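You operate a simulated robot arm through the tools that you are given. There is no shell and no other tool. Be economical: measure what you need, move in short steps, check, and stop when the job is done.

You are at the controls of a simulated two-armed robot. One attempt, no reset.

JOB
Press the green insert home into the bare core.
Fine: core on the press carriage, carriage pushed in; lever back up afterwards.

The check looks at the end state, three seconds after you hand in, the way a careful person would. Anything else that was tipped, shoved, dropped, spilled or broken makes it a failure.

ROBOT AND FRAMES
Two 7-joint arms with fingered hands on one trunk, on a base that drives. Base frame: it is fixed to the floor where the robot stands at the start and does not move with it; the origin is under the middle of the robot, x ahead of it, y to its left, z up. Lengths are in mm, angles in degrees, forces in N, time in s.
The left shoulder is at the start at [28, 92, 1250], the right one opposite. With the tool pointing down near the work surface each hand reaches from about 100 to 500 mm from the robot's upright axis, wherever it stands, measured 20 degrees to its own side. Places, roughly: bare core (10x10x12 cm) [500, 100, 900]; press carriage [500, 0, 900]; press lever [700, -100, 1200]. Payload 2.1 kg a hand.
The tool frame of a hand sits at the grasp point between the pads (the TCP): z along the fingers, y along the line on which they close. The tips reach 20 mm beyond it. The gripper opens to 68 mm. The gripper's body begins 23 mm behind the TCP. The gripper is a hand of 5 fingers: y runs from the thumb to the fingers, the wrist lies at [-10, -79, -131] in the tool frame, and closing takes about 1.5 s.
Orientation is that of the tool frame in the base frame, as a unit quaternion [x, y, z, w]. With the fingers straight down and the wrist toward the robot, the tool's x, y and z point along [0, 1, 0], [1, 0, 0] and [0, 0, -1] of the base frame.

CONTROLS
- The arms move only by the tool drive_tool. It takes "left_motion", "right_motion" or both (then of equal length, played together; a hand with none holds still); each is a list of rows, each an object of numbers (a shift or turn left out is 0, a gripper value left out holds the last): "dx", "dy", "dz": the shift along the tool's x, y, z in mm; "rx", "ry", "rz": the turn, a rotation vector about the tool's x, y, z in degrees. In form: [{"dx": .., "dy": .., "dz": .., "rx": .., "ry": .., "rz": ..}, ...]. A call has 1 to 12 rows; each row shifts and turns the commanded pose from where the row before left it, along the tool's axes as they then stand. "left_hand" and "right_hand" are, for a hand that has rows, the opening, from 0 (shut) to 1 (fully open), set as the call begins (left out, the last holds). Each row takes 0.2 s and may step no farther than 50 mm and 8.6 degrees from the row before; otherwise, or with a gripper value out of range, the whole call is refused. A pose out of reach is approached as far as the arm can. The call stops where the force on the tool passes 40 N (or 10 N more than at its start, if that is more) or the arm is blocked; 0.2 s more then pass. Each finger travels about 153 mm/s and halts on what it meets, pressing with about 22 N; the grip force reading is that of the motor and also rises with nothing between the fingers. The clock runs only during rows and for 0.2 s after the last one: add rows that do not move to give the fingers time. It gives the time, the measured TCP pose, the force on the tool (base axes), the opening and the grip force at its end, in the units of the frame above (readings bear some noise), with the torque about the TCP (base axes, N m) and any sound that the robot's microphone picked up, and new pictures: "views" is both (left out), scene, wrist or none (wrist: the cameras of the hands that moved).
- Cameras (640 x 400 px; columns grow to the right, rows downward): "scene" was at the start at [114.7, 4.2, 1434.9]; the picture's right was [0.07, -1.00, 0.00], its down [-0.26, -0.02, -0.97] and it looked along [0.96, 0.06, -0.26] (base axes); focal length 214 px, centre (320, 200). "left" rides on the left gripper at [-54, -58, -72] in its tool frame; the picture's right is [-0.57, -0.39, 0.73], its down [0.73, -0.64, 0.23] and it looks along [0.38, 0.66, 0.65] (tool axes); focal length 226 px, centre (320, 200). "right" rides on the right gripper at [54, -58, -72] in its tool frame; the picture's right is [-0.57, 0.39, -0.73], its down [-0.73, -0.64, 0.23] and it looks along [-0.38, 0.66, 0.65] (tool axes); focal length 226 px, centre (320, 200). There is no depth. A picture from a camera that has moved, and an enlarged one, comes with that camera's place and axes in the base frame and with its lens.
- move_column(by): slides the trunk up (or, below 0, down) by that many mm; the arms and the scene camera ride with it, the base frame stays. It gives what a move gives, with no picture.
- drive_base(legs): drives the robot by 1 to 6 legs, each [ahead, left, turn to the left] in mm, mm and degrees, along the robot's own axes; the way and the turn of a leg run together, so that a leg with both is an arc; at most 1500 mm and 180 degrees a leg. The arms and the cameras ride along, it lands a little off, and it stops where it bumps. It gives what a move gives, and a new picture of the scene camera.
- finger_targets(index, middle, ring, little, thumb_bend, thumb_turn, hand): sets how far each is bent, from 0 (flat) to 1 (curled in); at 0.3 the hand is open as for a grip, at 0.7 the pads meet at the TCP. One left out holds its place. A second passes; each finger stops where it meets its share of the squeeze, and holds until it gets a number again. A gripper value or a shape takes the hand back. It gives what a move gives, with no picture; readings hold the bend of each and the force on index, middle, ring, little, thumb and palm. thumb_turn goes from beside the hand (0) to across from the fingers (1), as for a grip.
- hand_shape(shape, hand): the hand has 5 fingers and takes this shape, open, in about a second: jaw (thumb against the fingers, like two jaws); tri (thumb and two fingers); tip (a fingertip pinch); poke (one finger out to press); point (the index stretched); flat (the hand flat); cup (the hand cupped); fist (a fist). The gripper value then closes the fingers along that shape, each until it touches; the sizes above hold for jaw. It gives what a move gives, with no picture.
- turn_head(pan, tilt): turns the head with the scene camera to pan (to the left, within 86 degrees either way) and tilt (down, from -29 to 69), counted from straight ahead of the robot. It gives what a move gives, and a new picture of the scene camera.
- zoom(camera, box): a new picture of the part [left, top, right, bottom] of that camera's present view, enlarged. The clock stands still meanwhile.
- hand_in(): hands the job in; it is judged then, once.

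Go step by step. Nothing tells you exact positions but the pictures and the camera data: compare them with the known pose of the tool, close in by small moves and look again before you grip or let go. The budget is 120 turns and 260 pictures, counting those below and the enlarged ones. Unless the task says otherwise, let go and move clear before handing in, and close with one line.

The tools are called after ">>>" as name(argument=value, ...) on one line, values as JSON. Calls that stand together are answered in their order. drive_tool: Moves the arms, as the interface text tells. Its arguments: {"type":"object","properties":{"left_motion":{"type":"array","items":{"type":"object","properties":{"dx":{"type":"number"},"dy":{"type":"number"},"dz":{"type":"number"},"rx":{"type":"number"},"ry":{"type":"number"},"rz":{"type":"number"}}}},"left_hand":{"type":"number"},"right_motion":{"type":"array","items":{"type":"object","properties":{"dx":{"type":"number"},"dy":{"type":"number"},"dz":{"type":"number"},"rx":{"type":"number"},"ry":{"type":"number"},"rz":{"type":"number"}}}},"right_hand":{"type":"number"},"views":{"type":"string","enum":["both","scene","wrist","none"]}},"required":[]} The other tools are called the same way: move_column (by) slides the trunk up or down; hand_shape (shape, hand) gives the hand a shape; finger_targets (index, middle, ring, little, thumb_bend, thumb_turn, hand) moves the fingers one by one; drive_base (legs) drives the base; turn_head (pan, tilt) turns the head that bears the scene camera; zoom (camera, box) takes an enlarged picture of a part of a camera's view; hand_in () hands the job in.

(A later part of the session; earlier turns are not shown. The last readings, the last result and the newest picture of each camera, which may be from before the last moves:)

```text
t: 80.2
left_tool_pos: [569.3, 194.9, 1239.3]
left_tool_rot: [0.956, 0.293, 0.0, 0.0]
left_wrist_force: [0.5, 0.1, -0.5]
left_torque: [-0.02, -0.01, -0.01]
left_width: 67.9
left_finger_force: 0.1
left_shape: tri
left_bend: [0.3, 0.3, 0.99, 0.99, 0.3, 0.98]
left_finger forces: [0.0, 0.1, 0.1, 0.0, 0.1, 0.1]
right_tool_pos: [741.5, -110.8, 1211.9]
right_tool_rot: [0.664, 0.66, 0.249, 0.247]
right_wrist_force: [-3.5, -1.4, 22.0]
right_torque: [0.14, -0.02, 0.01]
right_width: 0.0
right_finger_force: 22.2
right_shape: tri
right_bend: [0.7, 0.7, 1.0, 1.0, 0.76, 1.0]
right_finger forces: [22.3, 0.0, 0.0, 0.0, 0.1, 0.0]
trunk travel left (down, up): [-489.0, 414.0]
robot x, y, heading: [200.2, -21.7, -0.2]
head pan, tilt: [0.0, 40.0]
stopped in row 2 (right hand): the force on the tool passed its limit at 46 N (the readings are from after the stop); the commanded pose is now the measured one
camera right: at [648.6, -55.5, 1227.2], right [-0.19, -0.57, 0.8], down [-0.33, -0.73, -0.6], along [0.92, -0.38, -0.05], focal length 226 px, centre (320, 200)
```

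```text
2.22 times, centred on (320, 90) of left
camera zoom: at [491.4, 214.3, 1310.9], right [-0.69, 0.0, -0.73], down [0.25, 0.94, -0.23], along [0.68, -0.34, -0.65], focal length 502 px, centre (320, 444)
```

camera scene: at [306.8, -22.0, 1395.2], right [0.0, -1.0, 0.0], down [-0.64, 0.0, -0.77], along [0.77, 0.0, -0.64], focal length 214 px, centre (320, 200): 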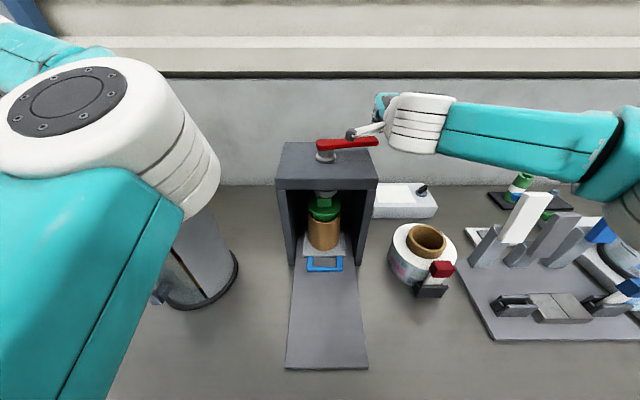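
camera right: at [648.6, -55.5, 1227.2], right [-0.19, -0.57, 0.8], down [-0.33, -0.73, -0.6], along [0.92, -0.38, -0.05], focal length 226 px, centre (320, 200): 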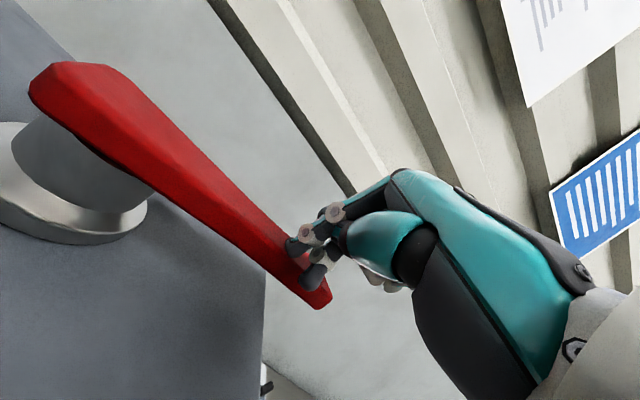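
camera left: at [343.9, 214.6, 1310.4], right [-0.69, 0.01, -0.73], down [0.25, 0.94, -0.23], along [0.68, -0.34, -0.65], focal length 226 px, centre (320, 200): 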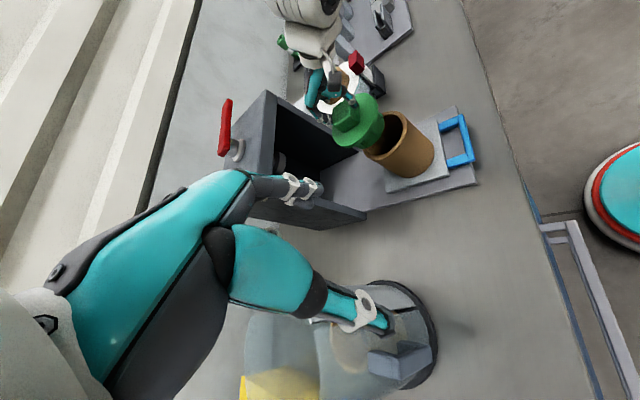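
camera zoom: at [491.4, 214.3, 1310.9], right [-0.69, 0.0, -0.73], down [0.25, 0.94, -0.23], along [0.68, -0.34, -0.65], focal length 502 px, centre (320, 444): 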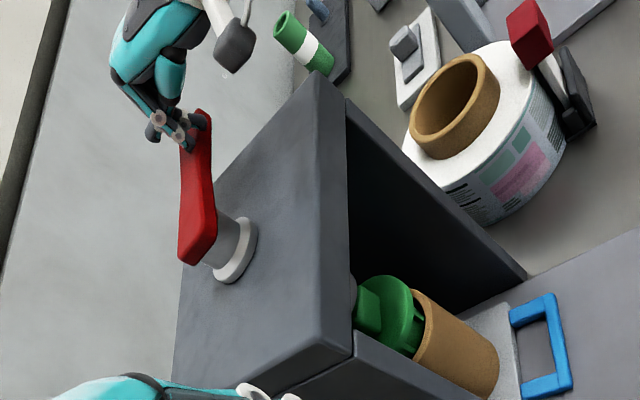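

Vertical pressing is blocked solid at 46 N without any lever motion. I need to understand how the lever moves, so I back off slightly upward and look at its mount closely.

>>> drive_tool(right_motion=[{"dy": 12.9, "dz": -15.3}, {"dy": 12.9, "dz": -15.3}], views="none")

>>> zoom(camera="right", box=[0, 60, 300, 260])

>>> zoom(camera="scene", box=[280, 115, 380, 215])

>>> zoom(camera="left", box=[220, 20, 340, 140])

```text
t: 80.8
left_tool_pos: [572.0, 196.7, 1237.8]
left_tool_rot: [0.956, 0.292, 0.0, -0.001]
left_wrist_force: [-0.1, 0.6, -0.1]
left_torque: [0.0, -0.02, 0.02]
left_width: 68.0
left_finger_force: 0.1
left_shape: tri
left_bend: [0.3, 0.3, 0.99, 0.99, 0.3, 0.98]
left_finger forces: [0.0, 0.1, 0.0, 0.0, 0.1, 0.1]
right_tool_pos: [742.0, -109.0, 1247.3]
right_tool_rot: [0.665, 0.662, 0.245, 0.244]
right_wrist_force: [-0.7, -0.2, -0.6]
right_torque: [-0.02, -0.01, 0.03]
right_width: 0.0
right_finger_force: 21.9
right_shape: tri
right_bend: [0.7, 0.7, 1.0, 1.0, 0.76, 1.0]
right_finger forces: [0.0, 0.1, 0.0, 0.0, 0.1, 0.1]
trunk travel left (down, up): [-489.0, 414.0]
robot x, y, heading: [198.6, -17.2, -0.1]
head pan, tilt: [0.0, 40.0]
```

```text
2.00 times, centred on (150, 160) of right
camera zoom: at [650.2, -54.9, 1263.5], right [-0.18, -0.57, 0.8], down [-0.34, -0.73, -0.59], along [0.92, -0.38, -0.06], focal length 452 px, centre (660, 280)
```

zoom: 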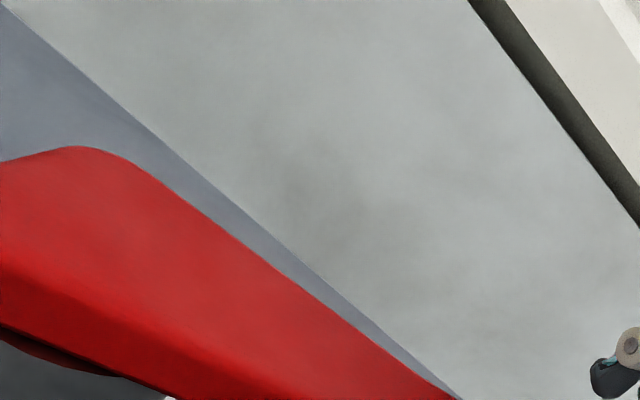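

```text
4.00 times, centred on (330, 165) of scene
camera zoom: at [307.0, -22.1, 1395.1], right [0.0, -1.0, 0.0], down [-0.64, 0.0, -0.77], along [0.77, 0.0, -0.64], focal length 858 px, centre (280, 340)
```

zoom: 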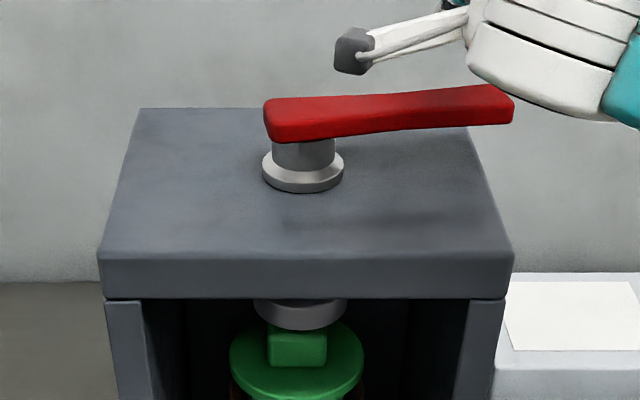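

```text
3.33 times, centred on (280, 80) of left
camera zoom: at [493.9, 213.9, 1310.2], right [-0.69, 0.0, -0.73], down [0.25, 0.94, -0.23], along [0.68, -0.34, -0.65], focal length 754 px, centre (453, 600)
```

zoom: 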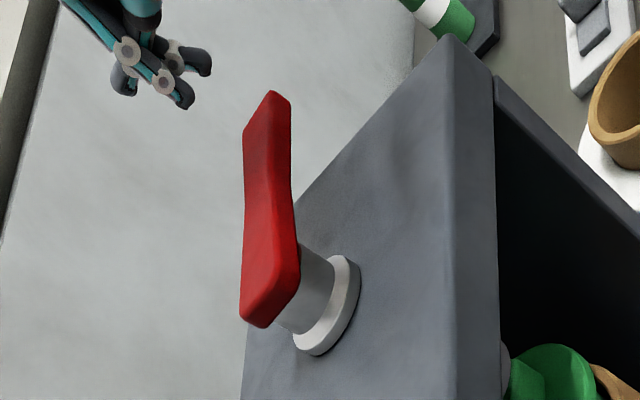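

The lever sits on a vertical shaft like a crank, so it may turn horizontally. I'll test it gently: fingertips in front of the lever's outer end, a light push in +x.

>>> drive_tool(right_motion=[{"dx": -8, "dy": -19, "dz": -16}, {"dx": -8, "dy": -19, "dz": -16}, {"dy": -12.9, "dz": 15.3}, {"dy": -12.9, "dz": 15.3}], views="wrist")

>>> zoom(camera="left", box=[220, 0, 380, 120])

```text
t: 81.8
left_tool_pos: [571.1, 195.7, 1238.3]
left_tool_rot: [0.956, 0.293, 0.0, -0.001]
left_wrist_force: [-0.3, 0.2, -0.5]
left_torque: [0.01, 0.0, 0.01]
left_width: 68.0
left_finger_force: 0.0
left_shape: tri
left_bend: [0.3, 0.3, 0.99, 0.99, 0.3, 0.98]
left_finger forces: [0.0, 0.1, 0.1, 0.0, 0.0, 0.0]
right_tool_pos: [693.2, -126.2, 1206.7]
right_tool_rot: [0.665, 0.662, 0.245, 0.245]
right_wrist_force: [0.1, 0.1, -0.5]
right_torque: [-0.03, 0.02, 0.02]
right_width: 0.0
right_finger_force: 22.0
right_shape: tri
right_bend: [0.7, 0.7, 1.0, 1.0, 0.76, 1.0]
right_finger forces: [0.0, 0.0, 0.1, 0.0, 0.1, 0.0]
trunk travel left (down, up): [-489.0, 414.0]
robot x, y, heading: [199.3, -19.0, 0.1]
head pan, tilt: [0.0, 40.0]
camera right: at [601.1, -70.9, 1222.8], right [-0.18, -0.57, 0.8], down [-0.34, -0.73, -0.59], along [0.92, -0.38, -0.06], focal length 226 px, centre (320, 200)
```

right: 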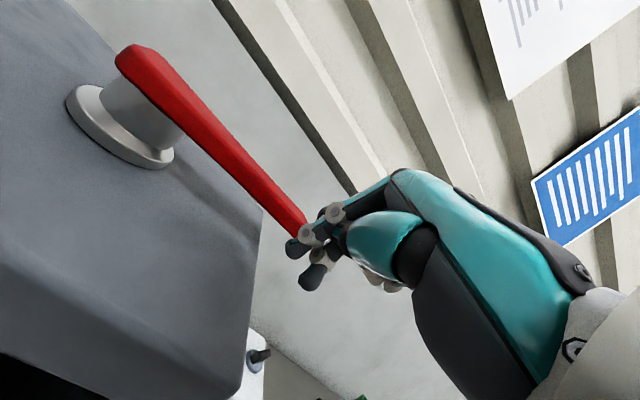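

```text
3.33 times, centred on (300, 60) of left
camera zoom: at [493.5, 213.8, 1310.4], right [-0.69, 0.0, -0.73], down [0.25, 0.94, -0.23], along [0.68, -0.34, -0.65], focal length 754 px, centre (387, 667)
```

zoom: 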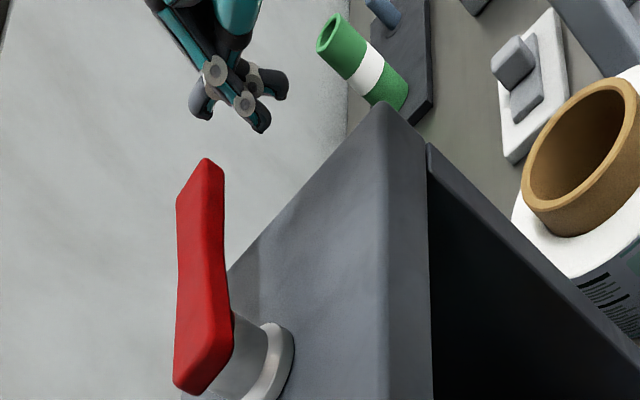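

Fingertips are in front of the lever end. I push gently in +x.

>>> drive_tool(right_motion=[{"dy": 7.7, "dz": 6.4}, {"dy": 7.7, "dz": 6.4}, {"dy": 3, "dz": 2.6}, {"dy": 3, "dz": 2.6}], views="wrist")

>>> zoom(camera="left", box=[220, 0, 380, 120])

```text
t: 82.8
left_tool_pos: [571.5, 195.6, 1239.5]
left_tool_rot: [0.956, 0.293, 0.0, -0.002]
left_wrist_force: [-0.3, -0.3, 0.4]
left_torque: [-0.01, 0.0, -0.01]
left_width: 67.8
left_finger_force: 0.0
left_shape: tri
left_bend: [0.3, 0.3, 0.99, 0.99, 0.3, 0.98]
left_finger forces: [0.0, 0.0, 0.0, 0.0, 0.1, 0.0]
right_tool_pos: [721.6, -126.9, 1207.9]
right_tool_rot: [0.664, 0.663, 0.245, 0.244]
right_wrist_force: [0.2, -0.1, 0.2]
right_torque: [0.02, 0.0, 0.0]
right_width: 0.0
right_finger_force: 21.9
right_shape: tri
right_bend: [0.7, 0.7, 1.0, 1.0, 0.76, 1.0]
right_finger forces: [0.0, 0.1, 0.0, 0.0, 0.0, 0.0]
trunk travel left (down, up): [-489.0, 414.0]
robot x, y, heading: [197.3, -21.0, -0.2]
head pan, tilt: [0.0, 40.0]
camera right: at [628.9, -71.4, 1224.2], right [-0.18, -0.57, 0.8], down [-0.34, -0.73, -0.59], along [0.92, -0.38, -0.06], focal length 226 px, centre (320, 200)
```

right: 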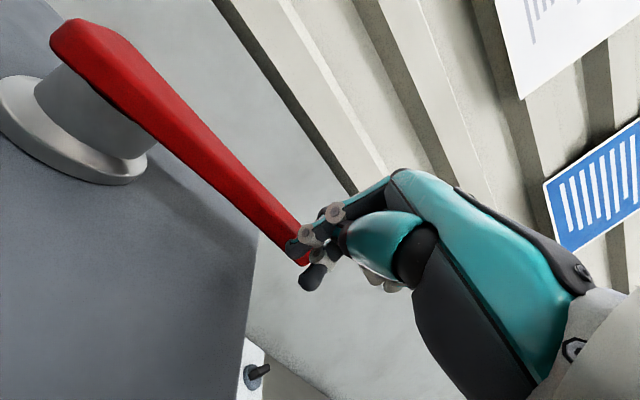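

```text
3.33 times, centred on (300, 60) of left
camera zoom: at [493.6, 213.8, 1310.4], right [-0.69, 0.0, -0.73], down [0.25, 0.94, -0.23], along [0.68, -0.34, -0.65], focal length 754 px, centre (387, 667)
```

zoom: 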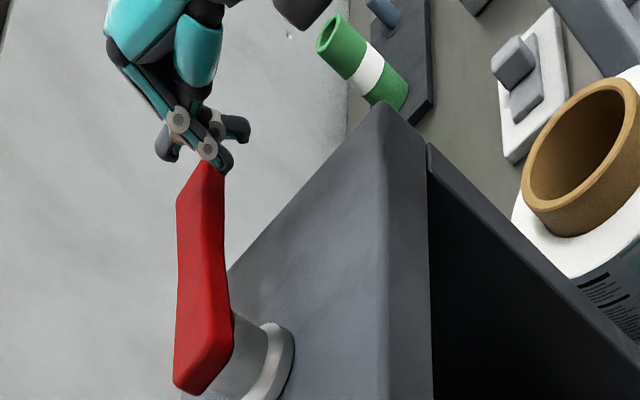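

The lever end is at about (732, −134, 1190), so I shift 12 mm inboard and slightly lower, then push lightly.

>>> drive_tool(right_motion=[{"dy": -15.3, "dz": -12.9}, {"dx": 13, "dy": -4.5, "dz": 5.4}, {"dy": 7.7, "dz": 6.4}, {"dy": 4.6, "dz": 3.9}, {"dy": 3, "dz": 2.6}], views="wrist")

>>> zoom(camera="left", box=[220, 0, 380, 120])

```text
t: 84.0
left_tool_pos: [572.0, 195.8, 1238.8]
left_tool_rot: [0.956, 0.292, 0.0, -0.002]
left_wrist_force: [0.1, -0.7, -0.2]
left_torque: [-0.03, 0.04, 0.01]
left_width: 67.9
left_finger_force: 0.2
left_shape: tri
left_bend: [0.3, 0.3, 0.99, 0.99, 0.3, 0.98]
left_finger forces: [0.1, 0.0, 0.0, 0.0, 0.1, 0.1]
right_tool_pos: [721.2, -112.9, 1200.6]
right_tool_rot: [0.665, 0.662, 0.246, 0.244]
right_wrist_force: [-0.2, -0.5, -0.1]
right_torque: [0.01, 0.05, -0.01]
right_width: 0.0
right_finger_force: 22.1
right_shape: tri
right_bend: [0.7, 0.7, 1.0, 1.0, 0.76, 1.0]
right_finger forces: [0.0, 0.0, 0.1, 0.1, 0.0, 0.0]
trunk travel left (down, up): [-489.0, 414.0]
robot x, y, heading: [198.7, -18.4, -0.1]
head pan, tilt: [0.0, 40.0]
camera right: at [628.7, -59.1, 1216.8], right [-0.18, -0.57, 0.8], down [-0.34, -0.73, -0.59], along [0.92, -0.38, -0.06], focal length 226 px, centre (320, 200)
```

right: 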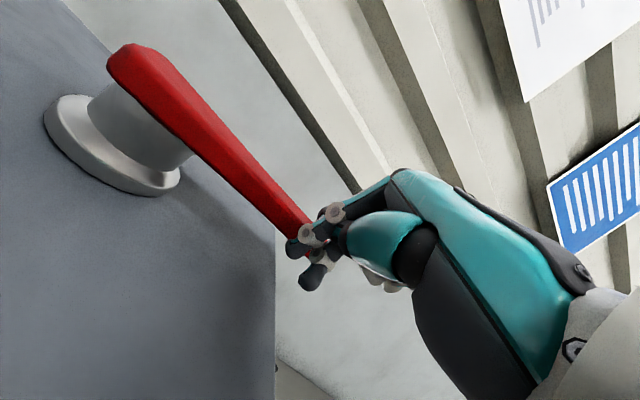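

```text
3.33 times, centred on (300, 60) of left
camera zoom: at [493.6, 213.8, 1310.4], right [-0.69, 0.0, -0.73], down [0.25, 0.94, -0.23], along [0.68, -0.34, -0.65], focal length 754 px, centre (387, 667)
```

zoom: 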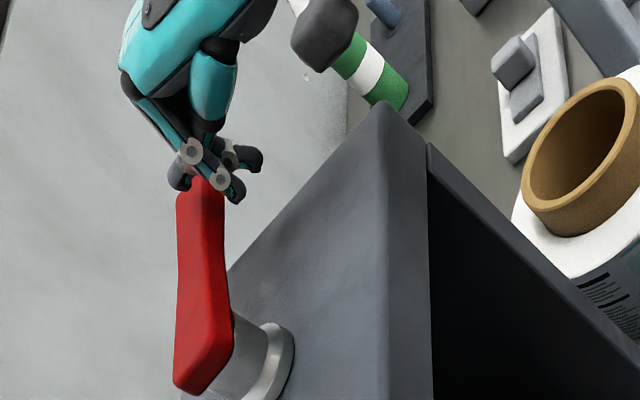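

Now the tips are at the lever's front face. I continue pushing in small steps.

>>> drive_tool(right_motion=[{"dy": 2.3, "dz": 1.9}, {"dy": 2.3, "dz": 1.9}, {"dy": 2.3, "dz": 1.9}, {"dy": 2.3, "dz": 1.9}], views="wrist")

>>> zoom(camera="left", box=[220, 0, 380, 120])

```text
t: 85.0
left_tool_pos: [571.0, 195.3, 1239.1]
left_tool_rot: [0.956, 0.292, 0.0, 0.0]
left_wrist_force: [0.5, -0.3, 0.0]
left_torque: [-0.03, -0.03, 0.0]
left_width: 67.6
left_finger_force: 0.1
left_shape: tri
left_bend: [0.3, 0.3, 0.99, 0.99, 0.3, 0.98]
left_finger forces: [0.0, 0.1, 0.0, 0.0, 0.0, 0.0]
right_tool_pos: [731.8, -114.6, 1201.2]
right_tool_rot: [0.665, 0.662, 0.245, 0.244]
right_wrist_force: [-4.1, 0.5, -0.5]
right_torque: [0.03, 0.05, 0.0]
right_width: 0.1
right_finger_force: 21.7
right_shape: tri
right_bend: [0.7, 0.7, 1.0, 1.0, 0.76, 1.0]
right_finger forces: [3.6, 0.0, 0.1, 0.1, 0.1, 0.0]
trunk travel left (down, up): [-489.0, 414.0]
robot x, y, heading: [201.4, -23.1, -0.4]
head pan, tilt: [0.0, 40.0]
camera right: at [640.2, -59.0, 1217.2], right [-0.18, -0.57, 0.8], down [-0.34, -0.73, -0.59], along [0.92, -0.38, -0.06], focal length 226 px, centre (320, 200)
```

right: 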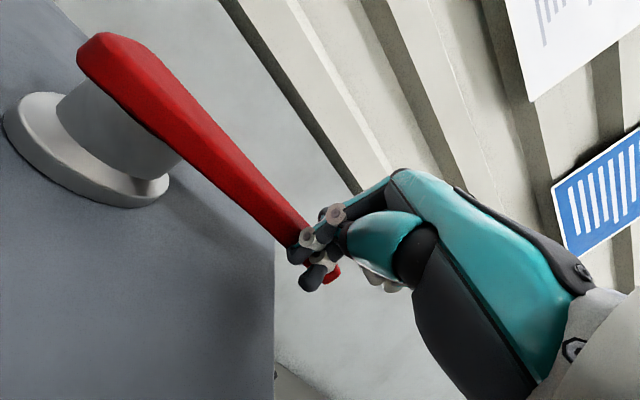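

```text
3.33 times, centred on (300, 60) of left
camera zoom: at [492.8, 213.9, 1310.5], right [-0.69, 0.0, -0.73], down [0.25, 0.94, -0.23], along [0.68, -0.34, -0.65], focal length 754 px, centre (387, 667)
```

zoom: 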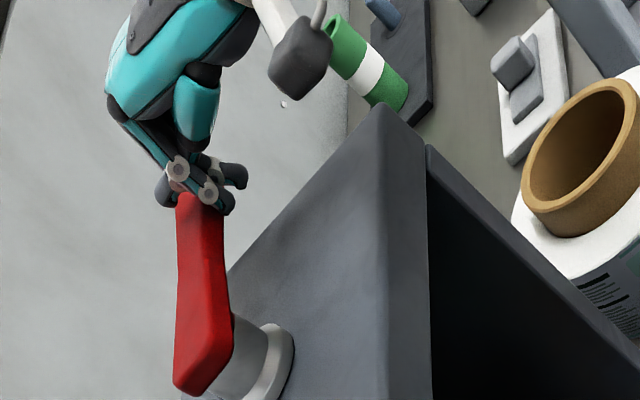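

Contact at 4 N. A few mm more to see whether it yields.

>>> drive_tool(right_motion=[{"dy": 2.3, "dz": 1.9}, {"dy": 2.3, "dz": 1.9}], views="none")

>>> zoom(camera="left", box=[220, 0, 380, 120])

```text
t: 85.6
left_tool_pos: [569.6, 196.1, 1238.9]
left_tool_rot: [0.956, 0.293, 0.001, 0.0]
left_wrist_force: [0.0, -0.9, -0.1]
left_torque: [0.01, 0.01, 0.01]
left_width: 67.7
left_finger_force: 0.1
left_shape: tri
left_bend: [0.3, 0.3, 0.99, 0.99, 0.3, 0.98]
left_finger forces: [0.0, 0.0, 0.0, 0.0, 0.0, 0.0]
right_tool_pos: [737.9, -113.3, 1202.1]
right_tool_rot: [0.665, 0.662, 0.246, 0.244]
right_wrist_force: [-11.3, 1.1, 0.2]
right_torque: [0.02, 0.13, -0.01]
right_width: 0.1
right_finger_force: 21.7
right_shape: tri
right_bend: [0.7, 0.7, 1.0, 1.0, 0.76, 1.0]
right_finger forces: [10.4, 0.0, 0.1, 0.0, 0.1, 0.0]
trunk travel left (down, up): [-489.0, 414.0]
robot x, y, heading: [195.4, -18.9, 0.0]
head pan, tilt: [0.0, 40.0]
```

```text
3.33 times, centred on (300, 60) of left
camera zoom: at [491.4, 214.0, 1310.8], right [-0.69, 0.0, -0.73], down [0.25, 0.94, -0.23], along [0.68, -0.34, -0.65], focal length 754 px, centre (387, 667)
```

zoom: 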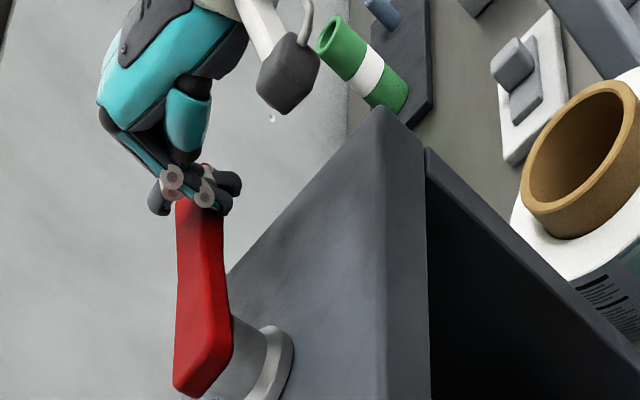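

No movement at 11 N in +x (probably its stop on that side). I'll reach over behind the lever and test a pull toward me.

>>> drive_tool(right_motion=[{"dy": -6.1, "dz": -5.1}, {"dy": 28.9, "dz": -34.5}, {"dy": 30, "dz": 25}, {"dy": 6, "dz": 5}, {"dy": -14.5, "dz": 17.2}, {"dy": -14.5, "dz": 17.2}], views="wrist")

>>> zoom(camera="left", box=[220, 0, 380, 120])

>>> zoom(camera="scene", box=[280, 90, 440, 190])

```text
t: 87.0
left_tool_pos: [567.5, 195.8, 1240.8]
left_tool_rot: [0.956, 0.292, 0.002, 0.0]
left_wrist_force: [-0.7, -0.3, 0.3]
left_torque: [-0.04, -0.01, 0.01]
left_width: 67.9
left_finger_force: 0.0
left_shape: tri
left_bend: [0.3, 0.3, 0.99, 0.99, 0.3, 0.98]
left_finger forces: [0.1, 0.0, 0.0, 0.1, 0.0, 0.1]
right_tool_pos: [774.3, -114.8, 1205.4]
right_tool_rot: [0.664, 0.662, 0.248, 0.246]
right_wrist_force: [1.3, -3.3, 27.0]
right_torque: [-0.3, 0.66, 0.04]
right_width: 0.0
right_finger_force: 22.1
right_shape: tri
right_bend: [0.7, 0.78, 1.0, 1.0, 0.76, 1.0]
right_finger forces: [0.0, 27.3, 0.0, 0.0, 0.0, 0.1]
trunk travel left (down, up): [-489.0, 414.0]
robot x, y, heading: [199.1, -18.7, -0.3]
head pan, tilt: [0.0, 40.0]
camera right: at [682.5, -60.1, 1220.6], right [-0.19, -0.57, 0.8], down [-0.33, -0.73, -0.6], along [0.92, -0.38, -0.06], focal length 226 px, centre (320, 200)
```

right: 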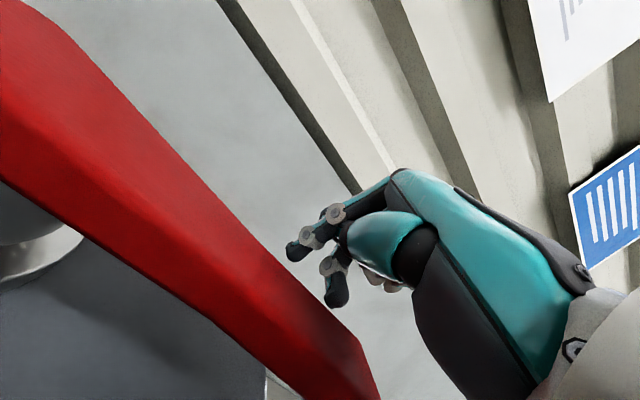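

```text
3.33 times, centred on (300, 60) of left
camera zoom: at [490.5, 213.4, 1311.7], right [-0.68, 0.01, -0.73], down [0.25, 0.94, -0.23], along [0.68, -0.34, -0.65], focal length 754 px, centre (387, 667)
```

zoom: 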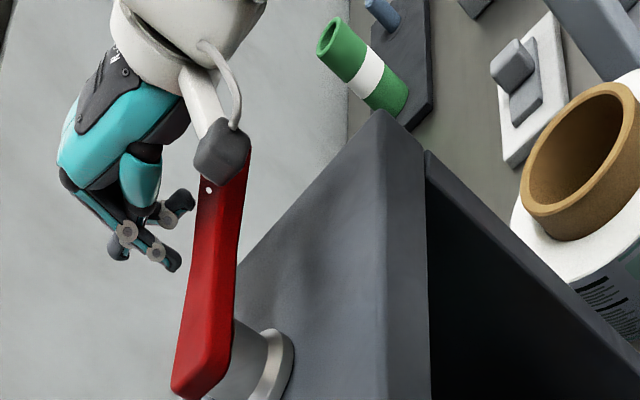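

```text
4.00 times, centred on (360, 140) of scene
camera zoom: at [303.2, -22.4, 1396.0], right [0.0, -1.0, 0.0], down [-0.64, 0.0, -0.77], along [0.77, 0.0, -0.64], focal length 858 px, centre (160, 440)
```

zoom: 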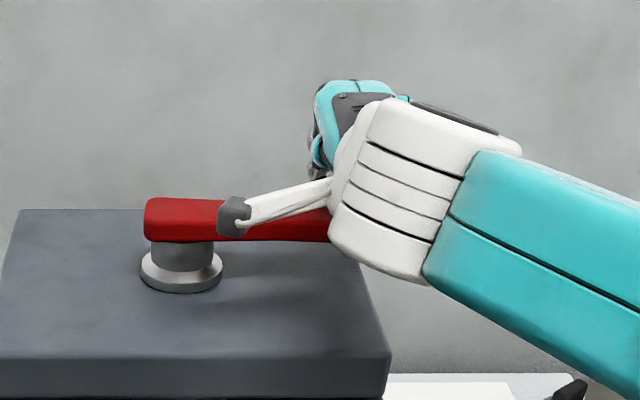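

The lever has turned: its tip swung toward me, so it is a horizontal crank on a vertical shaft. I lift a little to unload the finger and look again.

>>> drive_tool(right_motion=[{"dy": 12.9, "dz": -15.3}, {"dy": 12.9, "dz": -15.3}], views="wrist")

>>> zoom(camera="left", box=[200, 0, 440, 180])

>>> zoom(camera="scene", box=[270, 100, 430, 230])

```text
t: 87.6
left_tool_pos: [572.0, 194.9, 1238.0]
left_tool_rot: [0.956, 0.293, 0.0, -0.001]
left_wrist_force: [-0.1, 0.3, -0.5]
left_torque: [0.01, 0.01, 0.01]
left_width: 67.6
left_finger_force: 0.0
left_shape: tri
left_bend: [0.3, 0.3, 0.99, 0.99, 0.3, 0.98]
left_finger forces: [0.1, 0.1, 0.1, 0.1, 0.0, 0.0]
right_tool_pos: [777.7, -114.0, 1240.5]
right_tool_rot: [0.664, 0.663, 0.246, 0.244]
right_wrist_force: [0.0, 0.2, -1.0]
right_torque: [0.0, 0.02, -0.01]
right_width: 0.1
right_finger_force: 21.5
right_shape: tri
right_bend: [0.7, 0.7, 1.0, 1.0, 0.76, 1.0]
right_finger forces: [0.0, 0.1, 0.0, 0.0, 0.0, 0.1]
trunk travel left (down, up): [-489.0, 414.0]
robot x, y, heading: [198.7, -18.3, -0.0]
head pan, tilt: [0.0, 40.0]
camera right: at [685.2, -58.6, 1257.2], right [-0.18, -0.57, 0.8], down [-0.34, -0.73, -0.59], along [0.92, -0.38, -0.06], focal length 226 px, centre (320, 200)
```

right: 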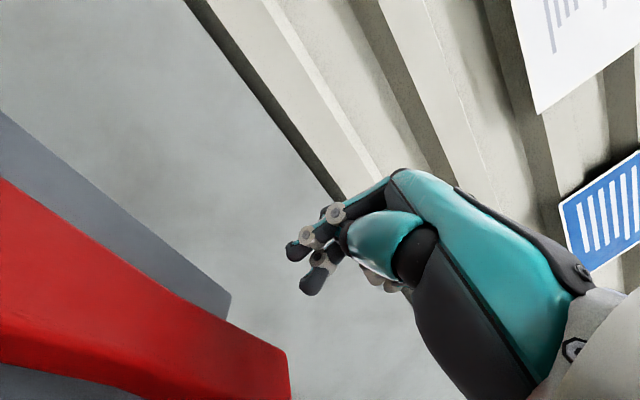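

```text
2.22 times, centred on (320, 90) of left
camera zoom: at [493.2, 213.9, 1310.3], right [-0.69, 0.0, -0.73], down [0.25, 0.94, -0.23], along [0.68, -0.34, -0.65], focal length 502 px, centre (320, 444)
```

zoom: 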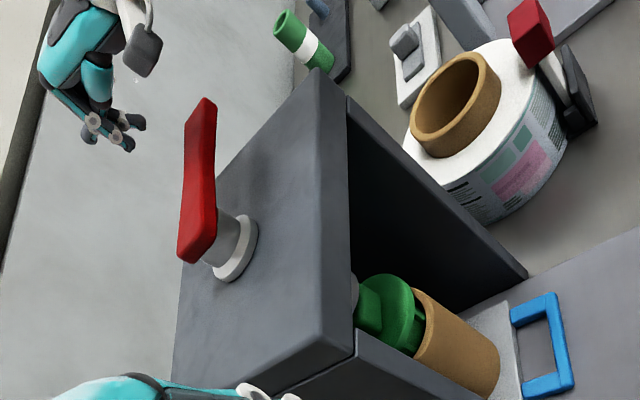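

```text
3.08 times, centred on (350, 165) of scene
camera zoom: at [306.3, -22.1, 1395.2], right [0.0, -1.0, 0.0], down [-0.64, 0.0, -0.77], along [0.77, 0.0, -0.64], focal length 660 px, centre (228, 308)
```

zoom: 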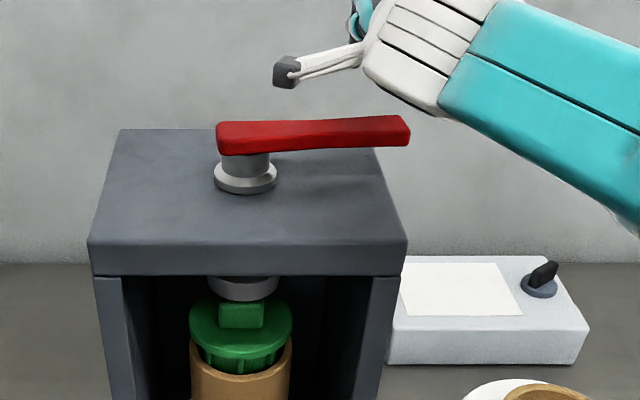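

The lever rotated a few degrees toward me and seems to be about 25 mm wide (x≈748–775). I reach 20 mm farther behind it, go down, and pull.

>>> drive_tool(right_motion=[{"dy": 7.7, "dz": 6.4}, {"dy": 7.7, "dz": 6.4}, {"dy": -9, "dz": 10.7}, {"dy": -9, "dz": 10.7}, {"dy": -7.7, "dz": 9.2}], views="wrist")

>>> zoom(camera="left", box=[200, 0, 360, 120])

```text
t: 88.8
left_tool_pos: [571.3, 195.8, 1238.9]
left_tool_rot: [0.956, 0.292, 0.0, 0.0]
left_wrist_force: [-0.7, -0.3, -0.7]
left_torque: [-0.01, 0.01, 0.02]
left_width: 67.7
left_finger_force: 0.0
left_shape: tri
left_bend: [0.3, 0.3, 0.99, 0.99, 0.3, 0.98]
left_finger forces: [0.0, 0.0, 0.0, 0.0, 0.0, 0.1]
right_tool_pos: [787.3, -113.9, 1201.2]
right_tool_rot: [0.664, 0.662, 0.246, 0.244]
right_wrist_force: [-0.4, -0.1, 0.4]
right_torque: [-0.02, 0.0, 0.0]
right_width: 0.1
right_finger_force: 21.8
right_shape: tri
right_bend: [0.7, 0.7, 1.0, 1.0, 0.76, 1.0]
right_finger forces: [0.0, 0.0, 0.1, 0.0, 0.0, 0.0]
right hand out of reach, approached as far as the arm can: row 2
trunk travel left (down, up): [-489.0, 414.0]
robot x, y, heading: [201.4, -21.6, -0.2]
head pan, tilt: [0.0, 40.0]
camera right: at [694.8, -58.9, 1217.5], right [-0.18, -0.57, 0.8], down [-0.34, -0.73, -0.59], along [0.92, -0.38, -0.06], focal length 226 px, centre (320, 200)
```

right: 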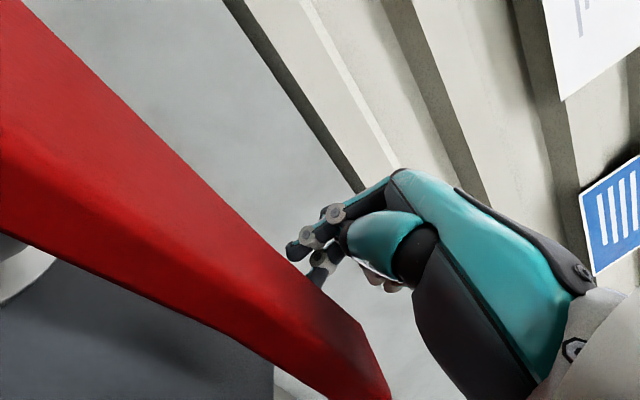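

```text
3.33 times, centred on (280, 60) of left
camera zoom: at [493.6, 213.8, 1310.4], right [-0.69, 0.0, -0.73], down [0.25, 0.94, -0.23], along [0.68, -0.34, -0.65], focal length 754 px, centre (453, 667)
```

zoom: 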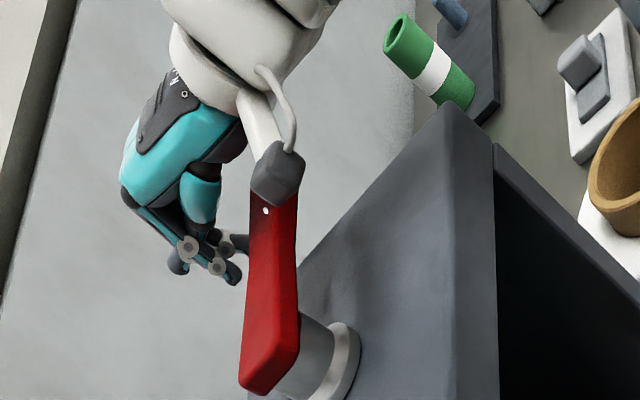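

Fingertips are behind the lever now. I pull toward me gently.

>>> drive_tool(right_motion=[{"dy": -4.6, "dz": -3.9}, {"dy": -4.6, "dz": -3.9}, {"dy": -4.6, "dz": -3.9}, {"dy": -4.6, "dz": -3.9}], views="wrist")

>>> zoom(camera="left", box=[200, 0, 440, 180])

```text
t: 89.8
left_tool_pos: [570.6, 196.0, 1238.9]
left_tool_rot: [0.956, 0.292, 0.0, -0.001]
left_wrist_force: [0.9, -0.6, 0.2]
left_torque: [0.0, 0.0, 0.01]
left_width: 68.1
left_finger_force: 0.0
left_shape: tri
left_bend: [0.3, 0.3, 0.99, 0.99, 0.3, 0.98]
left_finger forces: [0.1, 0.0, 0.1, 0.0, 0.0, 0.0]
right_tool_pos: [763.3, -114.4, 1201.5]
right_tool_rot: [0.665, 0.662, 0.246, 0.245]
right_wrist_force: [1.2, -1.1, -0.7]
right_torque: [-0.03, -0.02, 0.03]
right_width: 0.0
right_finger_force: 22.0
right_shape: tri
right_bend: [0.7, 0.7, 1.0, 1.0, 0.76, 1.0]
right_finger forces: [0.0, 0.6, 0.1, 0.0, 0.1, 0.0]
trunk travel left (down, up): [-489.0, 414.0]
robot x, y, heading: [198.2, -22.8, 0.1]
head pan, tilt: [0.0, 40.0]
camera right: at [671.6, -59.3, 1218.0], right [-0.18, -0.57, 0.8], down [-0.34, -0.73, -0.59], along [0.92, -0.38, -0.06], focal length 226 px, centre (320, 200)
```

right: 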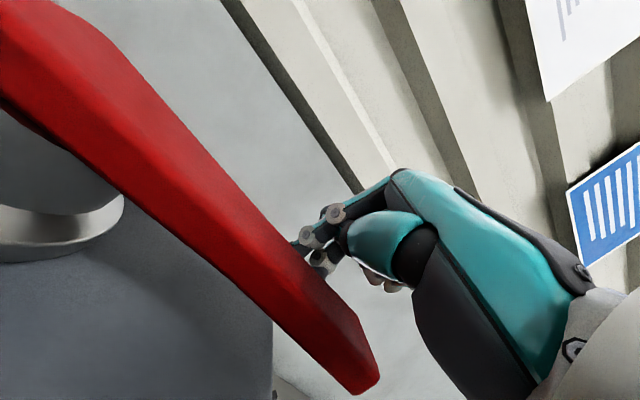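

```text
2.22 times, centred on (320, 90) of left
camera zoom: at [493.7, 213.6, 1310.4], right [-0.69, 0.01, -0.73], down [0.25, 0.94, -0.23], along [0.68, -0.34, -0.65], focal length 502 px, centre (320, 444)
```

zoom: 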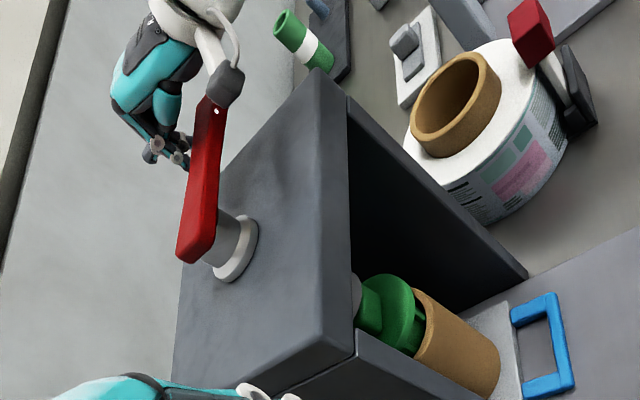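

The lever turns easily toward me (about 1 N). I continue along its arc, watching the ram.

>>> drive_tool(right_motion=[{"dx": -3, "dy": -6.9, "dz": -5.8}, {"dx": -3, "dy": -6.9, "dz": -5.8}, {"dx": -3, "dy": -6.9, "dz": -5.8}, {"dx": -2, "dy": -6.9, "dz": -5.8}], views="wrist")

>>> zoom(camera="left", box=[200, 0, 440, 180])

>>> zoom(camera="scene", box=[270, 100, 430, 230])

```text
t: 90.8
left_tool_pos: [570.9, 195.0, 1238.4]
left_tool_rot: [0.956, 0.293, 0.0, -0.001]
left_wrist_force: [0.2, 0.8, 0.7]
left_torque: [0.01, 0.01, 0.04]
left_width: 67.8
left_finger_force: 0.1
left_shape: tri
left_bend: [0.3, 0.3, 0.99, 0.99, 0.3, 0.98]
left_finger forces: [0.1, 0.0, 0.1, 0.1, 0.0, 0.1]
right_tool_pos: [728.4, -125.3, 1200.3]
right_tool_rot: [0.665, 0.662, 0.245, 0.244]
right_wrist_force: [0.1, 1.0, 0.2]
right_torque: [0.0, 0.0, 0.02]
right_width: 0.0
right_finger_force: 22.1
right_shape: tri
right_bend: [0.7, 0.7, 1.0, 1.0, 0.76, 1.0]
right_finger forces: [0.0, 0.5, 0.0, 0.0, 0.0, 0.0]
trunk travel left (down, up): [-489.0, 414.0]
robot x, y, heading: [200.9, -18.4, -0.2]
head pan, tilt: [0.0, 40.0]
camera right: at [635.9, -70.2, 1217.3], right [-0.18, -0.57, 0.8], down [-0.34, -0.73, -0.59], along [0.92, -0.38, -0.06], focal length 226 px, centre (320, 200)
```

right: 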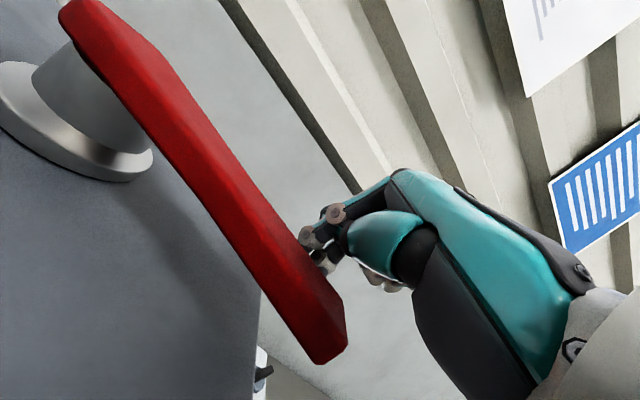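

```text
2.22 times, centred on (320, 90) of left
camera zoom: at [493.6, 213.7, 1310.4], right [-0.69, 0.0, -0.73], down [0.25, 0.94, -0.23], along [0.68, -0.34, -0.65], focal length 502 px, centre (320, 444)
```

zoom: 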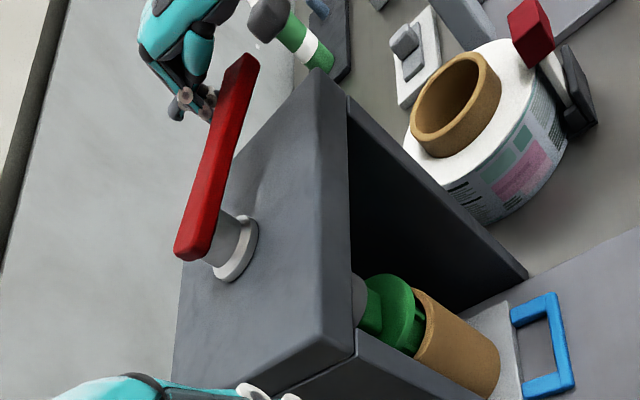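

```text
3.08 times, centred on (350, 165) of scene
camera zoom: at [306.6, -22.2, 1395.3], right [0.0, -1.0, 0.0], down [-0.64, 0.0, -0.77], along [0.77, 0.0, -0.64], focal length 660 px, centre (228, 308)
```

zoom: 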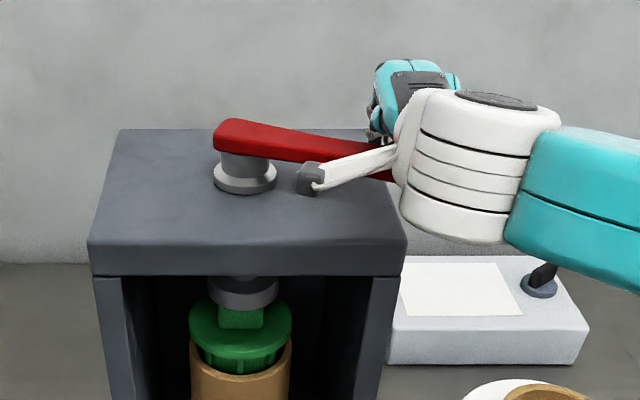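

The ram is coming down as the lever turns. I continue along the arc.

>>> drive_tool(right_motion=[{"dx": -1, "dy": -6.1, "dz": -5.1}, {"dx": 0, "dy": -6.1, "dz": -5.1}, {"dx": 1, "dy": -6.1, "dz": -5.1}, {"dx": 2, "dy": -6.1, "dz": -5.1}, {"dx": 3, "dy": -6.1, "dz": -5.1}], views="wrist")

>>> zoom(camera="left", box=[200, 0, 440, 180])

>>> zoom(camera="scene", box=[270, 100, 430, 230])

```text
t: 92.0
left_tool_pos: [571.7, 195.9, 1238.5]
left_tool_rot: [0.956, 0.293, 0.0, 0.0]
left_wrist_force: [0.1, 0.3, -0.6]
left_torque: [-0.01, 0.01, -0.02]
left_width: 68.0
left_finger_force: 0.0
left_shape: tri
left_bend: [0.3, 0.3, 0.99, 0.99, 0.3, 0.98]
left_finger forces: [0.0, 0.0, 0.1, 0.1, 0.0, 0.0]
right_tool_pos: [687.4, -119.7, 1200.3]
right_tool_rot: [0.665, 0.662, 0.246, 0.244]
right_wrist_force: [0.9, 0.0, 0.0]
right_torque: [-0.05, -0.03, 0.0]
right_width: 0.0
right_finger_force: 22.0
right_shape: tri
right_bend: [0.7, 0.7, 1.0, 1.0, 0.76, 1.0]
right_finger forces: [0.1, 0.0, 0.1, 0.0, 0.1, 0.0]
trunk travel left (down, up): [-489.0, 414.0]
robot x, y, heading: [204.1, -19.9, -0.3]
head pan, tilt: [0.0, 40.0]
camera right: at [595.8, -65.0, 1216.7], right [-0.18, -0.57, 0.8], down [-0.34, -0.73, -0.59], along [0.92, -0.38, -0.06], focal length 226 px, centre (320, 200)
```

right: 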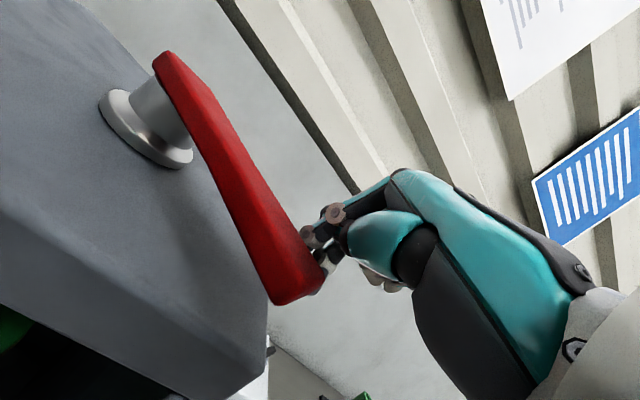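

```text
2.22 times, centred on (320, 90) of left
camera zoom: at [493.6, 213.8, 1310.4], right [-0.69, 0.0, -0.73], down [0.25, 0.94, -0.23], along [0.68, -0.34, -0.65], focal length 502 px, centre (320, 444)
```

zoom: 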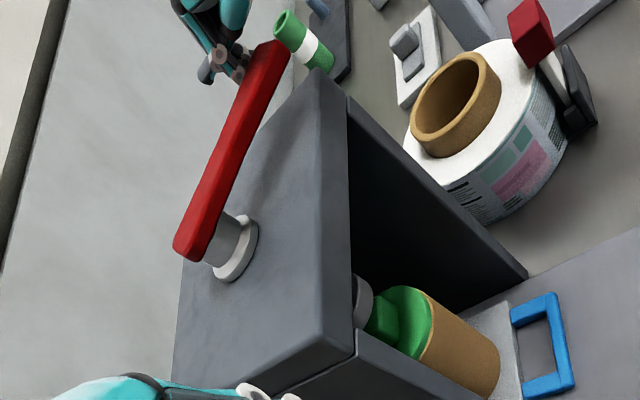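

```text
3.08 times, centred on (350, 165) of scene
camera zoom: at [306.5, -22.2, 1395.3], right [0.0, -1.0, 0.0], down [-0.64, 0.0, -0.77], along [0.77, 0.0, -0.64], focal length 660 px, centre (228, 308)
```

zoom: 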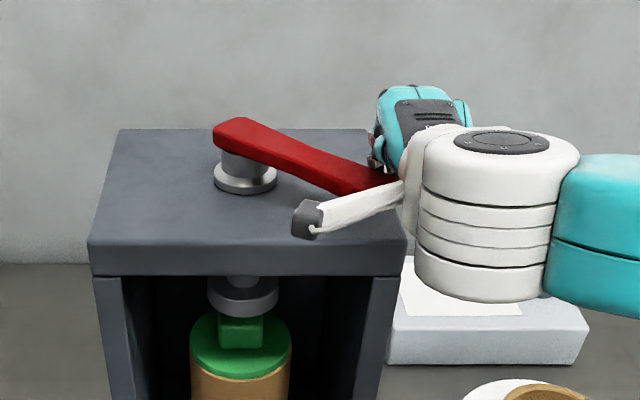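

The insert is being pressed: the flange is nearly at the rim. I keep turning until it resists.

>>> drive_tool(right_motion=[{"dx": 4, "dy": -4.6, "dz": -3.9}, {"dx": 4, "dy": -4.6, "dz": -3.9}, {"dx": 5, "dy": -4.6, "dz": -3.9}, {"dx": 5, "dy": -4.6, "dz": -3.9}], views="wrist")

>>> zoom(camera="left", box=[200, 0, 440, 180])

>>> zoom(camera="scene", box=[270, 100, 430, 230])

```text
t: 93.0
left_tool_pos: [572.2, 195.5, 1239.2]
left_tool_rot: [0.956, 0.293, 0.0, 0.0]
left_wrist_force: [0.5, -0.6, 0.6]
left_torque: [0.05, -0.02, 0.02]
left_width: 68.1
left_finger_force: 0.0
left_shape: tri
left_bend: [0.3, 0.3, 0.99, 0.99, 0.3, 0.98]
left_finger forces: [0.1, 0.1, 0.0, 0.1, 0.0, 0.0]
right_tool_pos: [662.5, -103.2, 1199.9]
right_tool_rot: [0.664, 0.663, 0.245, 0.244]
right_wrist_force: [-0.1, -0.4, 0.1]
right_torque: [-0.02, -0.02, -0.03]
right_width: 0.1
right_finger_force: 22.2
right_shape: tri
right_bend: [0.7, 0.7, 1.0, 1.0, 0.76, 1.0]
right_finger forces: [0.1, 0.0, 0.0, 0.1, 0.1, 0.0]
trunk travel left (down, up): [-489.0, 414.0]
robot x, y, heading: [195.6, -19.5, -0.2]
head pan, tilt: [0.0, 40.0]
camera right: at [570.6, -46.8, 1216.5], right [-0.18, -0.57, 0.8], down [-0.34, -0.73, -0.59], along [0.92, -0.38, -0.06], focal length 226 px, centre (320, 200)
```

right: 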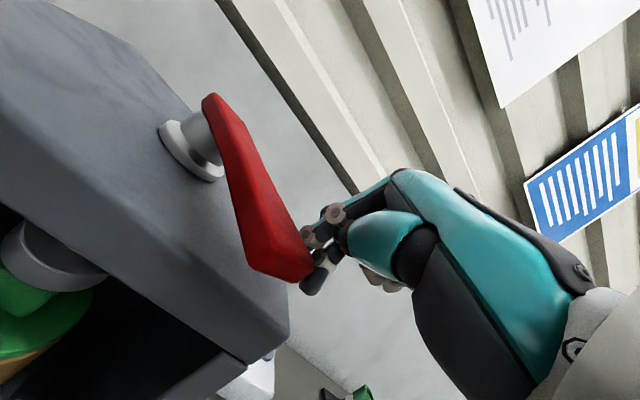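

```text
2.22 times, centred on (320, 90) of left
camera zoom: at [493.6, 213.8, 1310.4], right [-0.69, 0.0, -0.73], down [0.25, 0.94, -0.23], along [0.68, -0.34, -0.65], focal length 502 px, centre (320, 444)
```

zoom: 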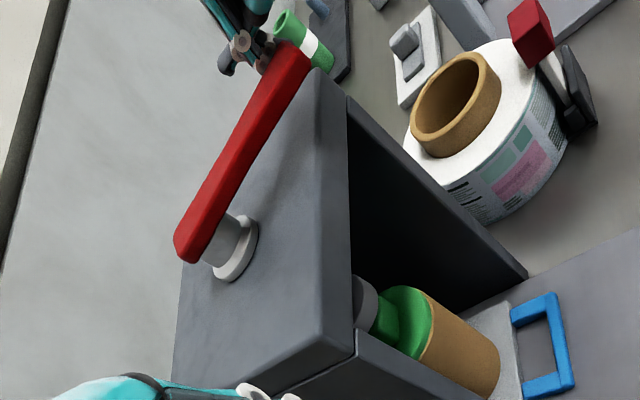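

```text
3.08 times, centred on (350, 165) of scene
camera zoom: at [306.6, -22.2, 1395.3], right [0.0, -1.0, 0.0], down [-0.64, 0.0, -0.77], along [0.77, 0.0, -0.64], focal length 660 px, centre (228, 308)
```

zoom: 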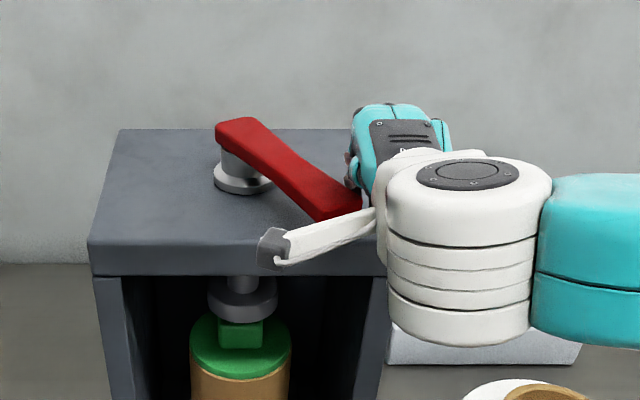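

The ram is still going down with little force. I continue.

>>> drive_tool(right_motion=[{"dx": 6, "dy": -3.8, "dz": -3.2}, {"dx": 6, "dy": -3.8, "dz": -3.2}, {"dx": 7, "dy": -3.1, "dz": -2.6}, {"dx": 7, "dy": -3.1, "dz": -2.6}], views="wrist")

>>> zoom(camera="left", box=[200, 0, 440, 180])

>>> zoom(camera="scene", box=[270, 100, 430, 230])

```text
t: 94.0
left_tool_pos: [571.8, 194.7, 1239.3]
left_tool_rot: [0.956, 0.293, 0.0, -0.001]
left_wrist_force: [1.0, -0.8, 0.8]
left_torque: [0.0, 0.0, 0.01]
left_width: 67.6
left_finger_force: 0.1
left_shape: tri
left_bend: [0.3, 0.3, 0.99, 0.99, 0.3, 0.98]
left_finger forces: [0.0, 0.1, 0.0, 0.1, 0.0, 0.0]
right_tool_pos: [644.5, -76.1, 1200.9]
right_tool_rot: [0.665, 0.662, 0.245, 0.244]
right_wrist_force: [0.9, -1.0, 0.9]
right_torque: [-0.03, 0.01, 0.02]
right_width: 0.0
right_finger_force: 22.0
right_shape: tri
right_bend: [0.7, 0.7, 1.0, 1.0, 0.76, 1.0]
right_finger forces: [0.4, 0.0, 0.1, 0.0, 0.0, 0.1]
trunk travel left (down, up): [-489.0, 414.0]
robot x, y, heading: [202.6, -21.0, -0.0]
head pan, tilt: [0.0, 40.0]
camera right: at [553.2, -20.7, 1217.3], right [-0.18, -0.57, 0.8], down [-0.34, -0.73, -0.59], along [0.92, -0.38, -0.06], focal length 226 px, centre (320, 200)
```

right: 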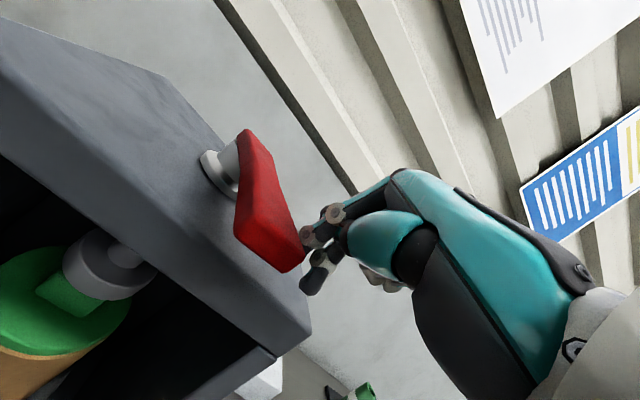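

```text
2.22 times, centred on (320, 90) of left
camera zoom: at [493.6, 213.8, 1310.4], right [-0.69, 0.0, -0.73], down [0.25, 0.94, -0.23], along [0.68, -0.34, -0.65], focal length 502 px, centre (320, 444)
```

zoom: 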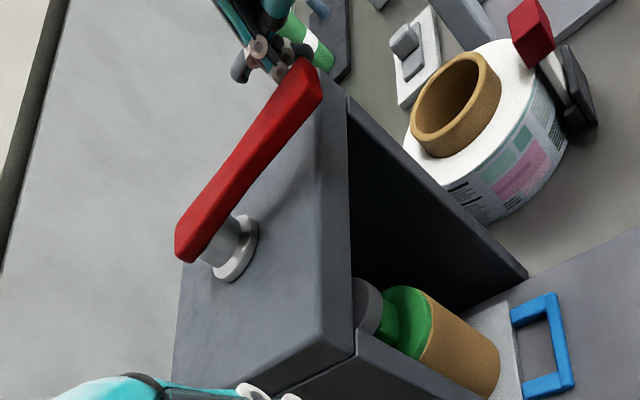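

```text
3.08 times, centred on (350, 165) of scene
camera zoom: at [306.6, -22.2, 1395.3], right [0.0, -1.0, 0.0], down [-0.64, 0.0, -0.77], along [0.77, 0.0, -0.64], focal length 660 px, centre (228, 308)
```

zoom: 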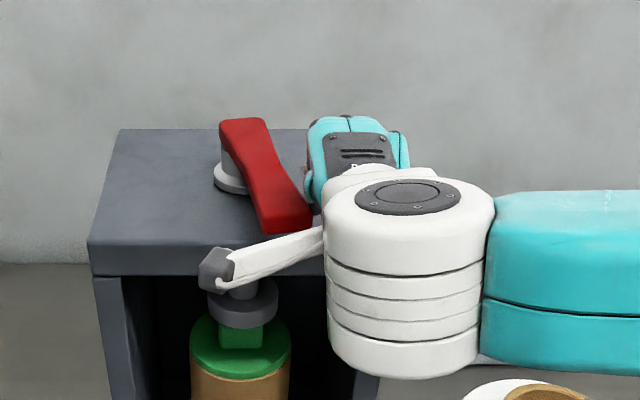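

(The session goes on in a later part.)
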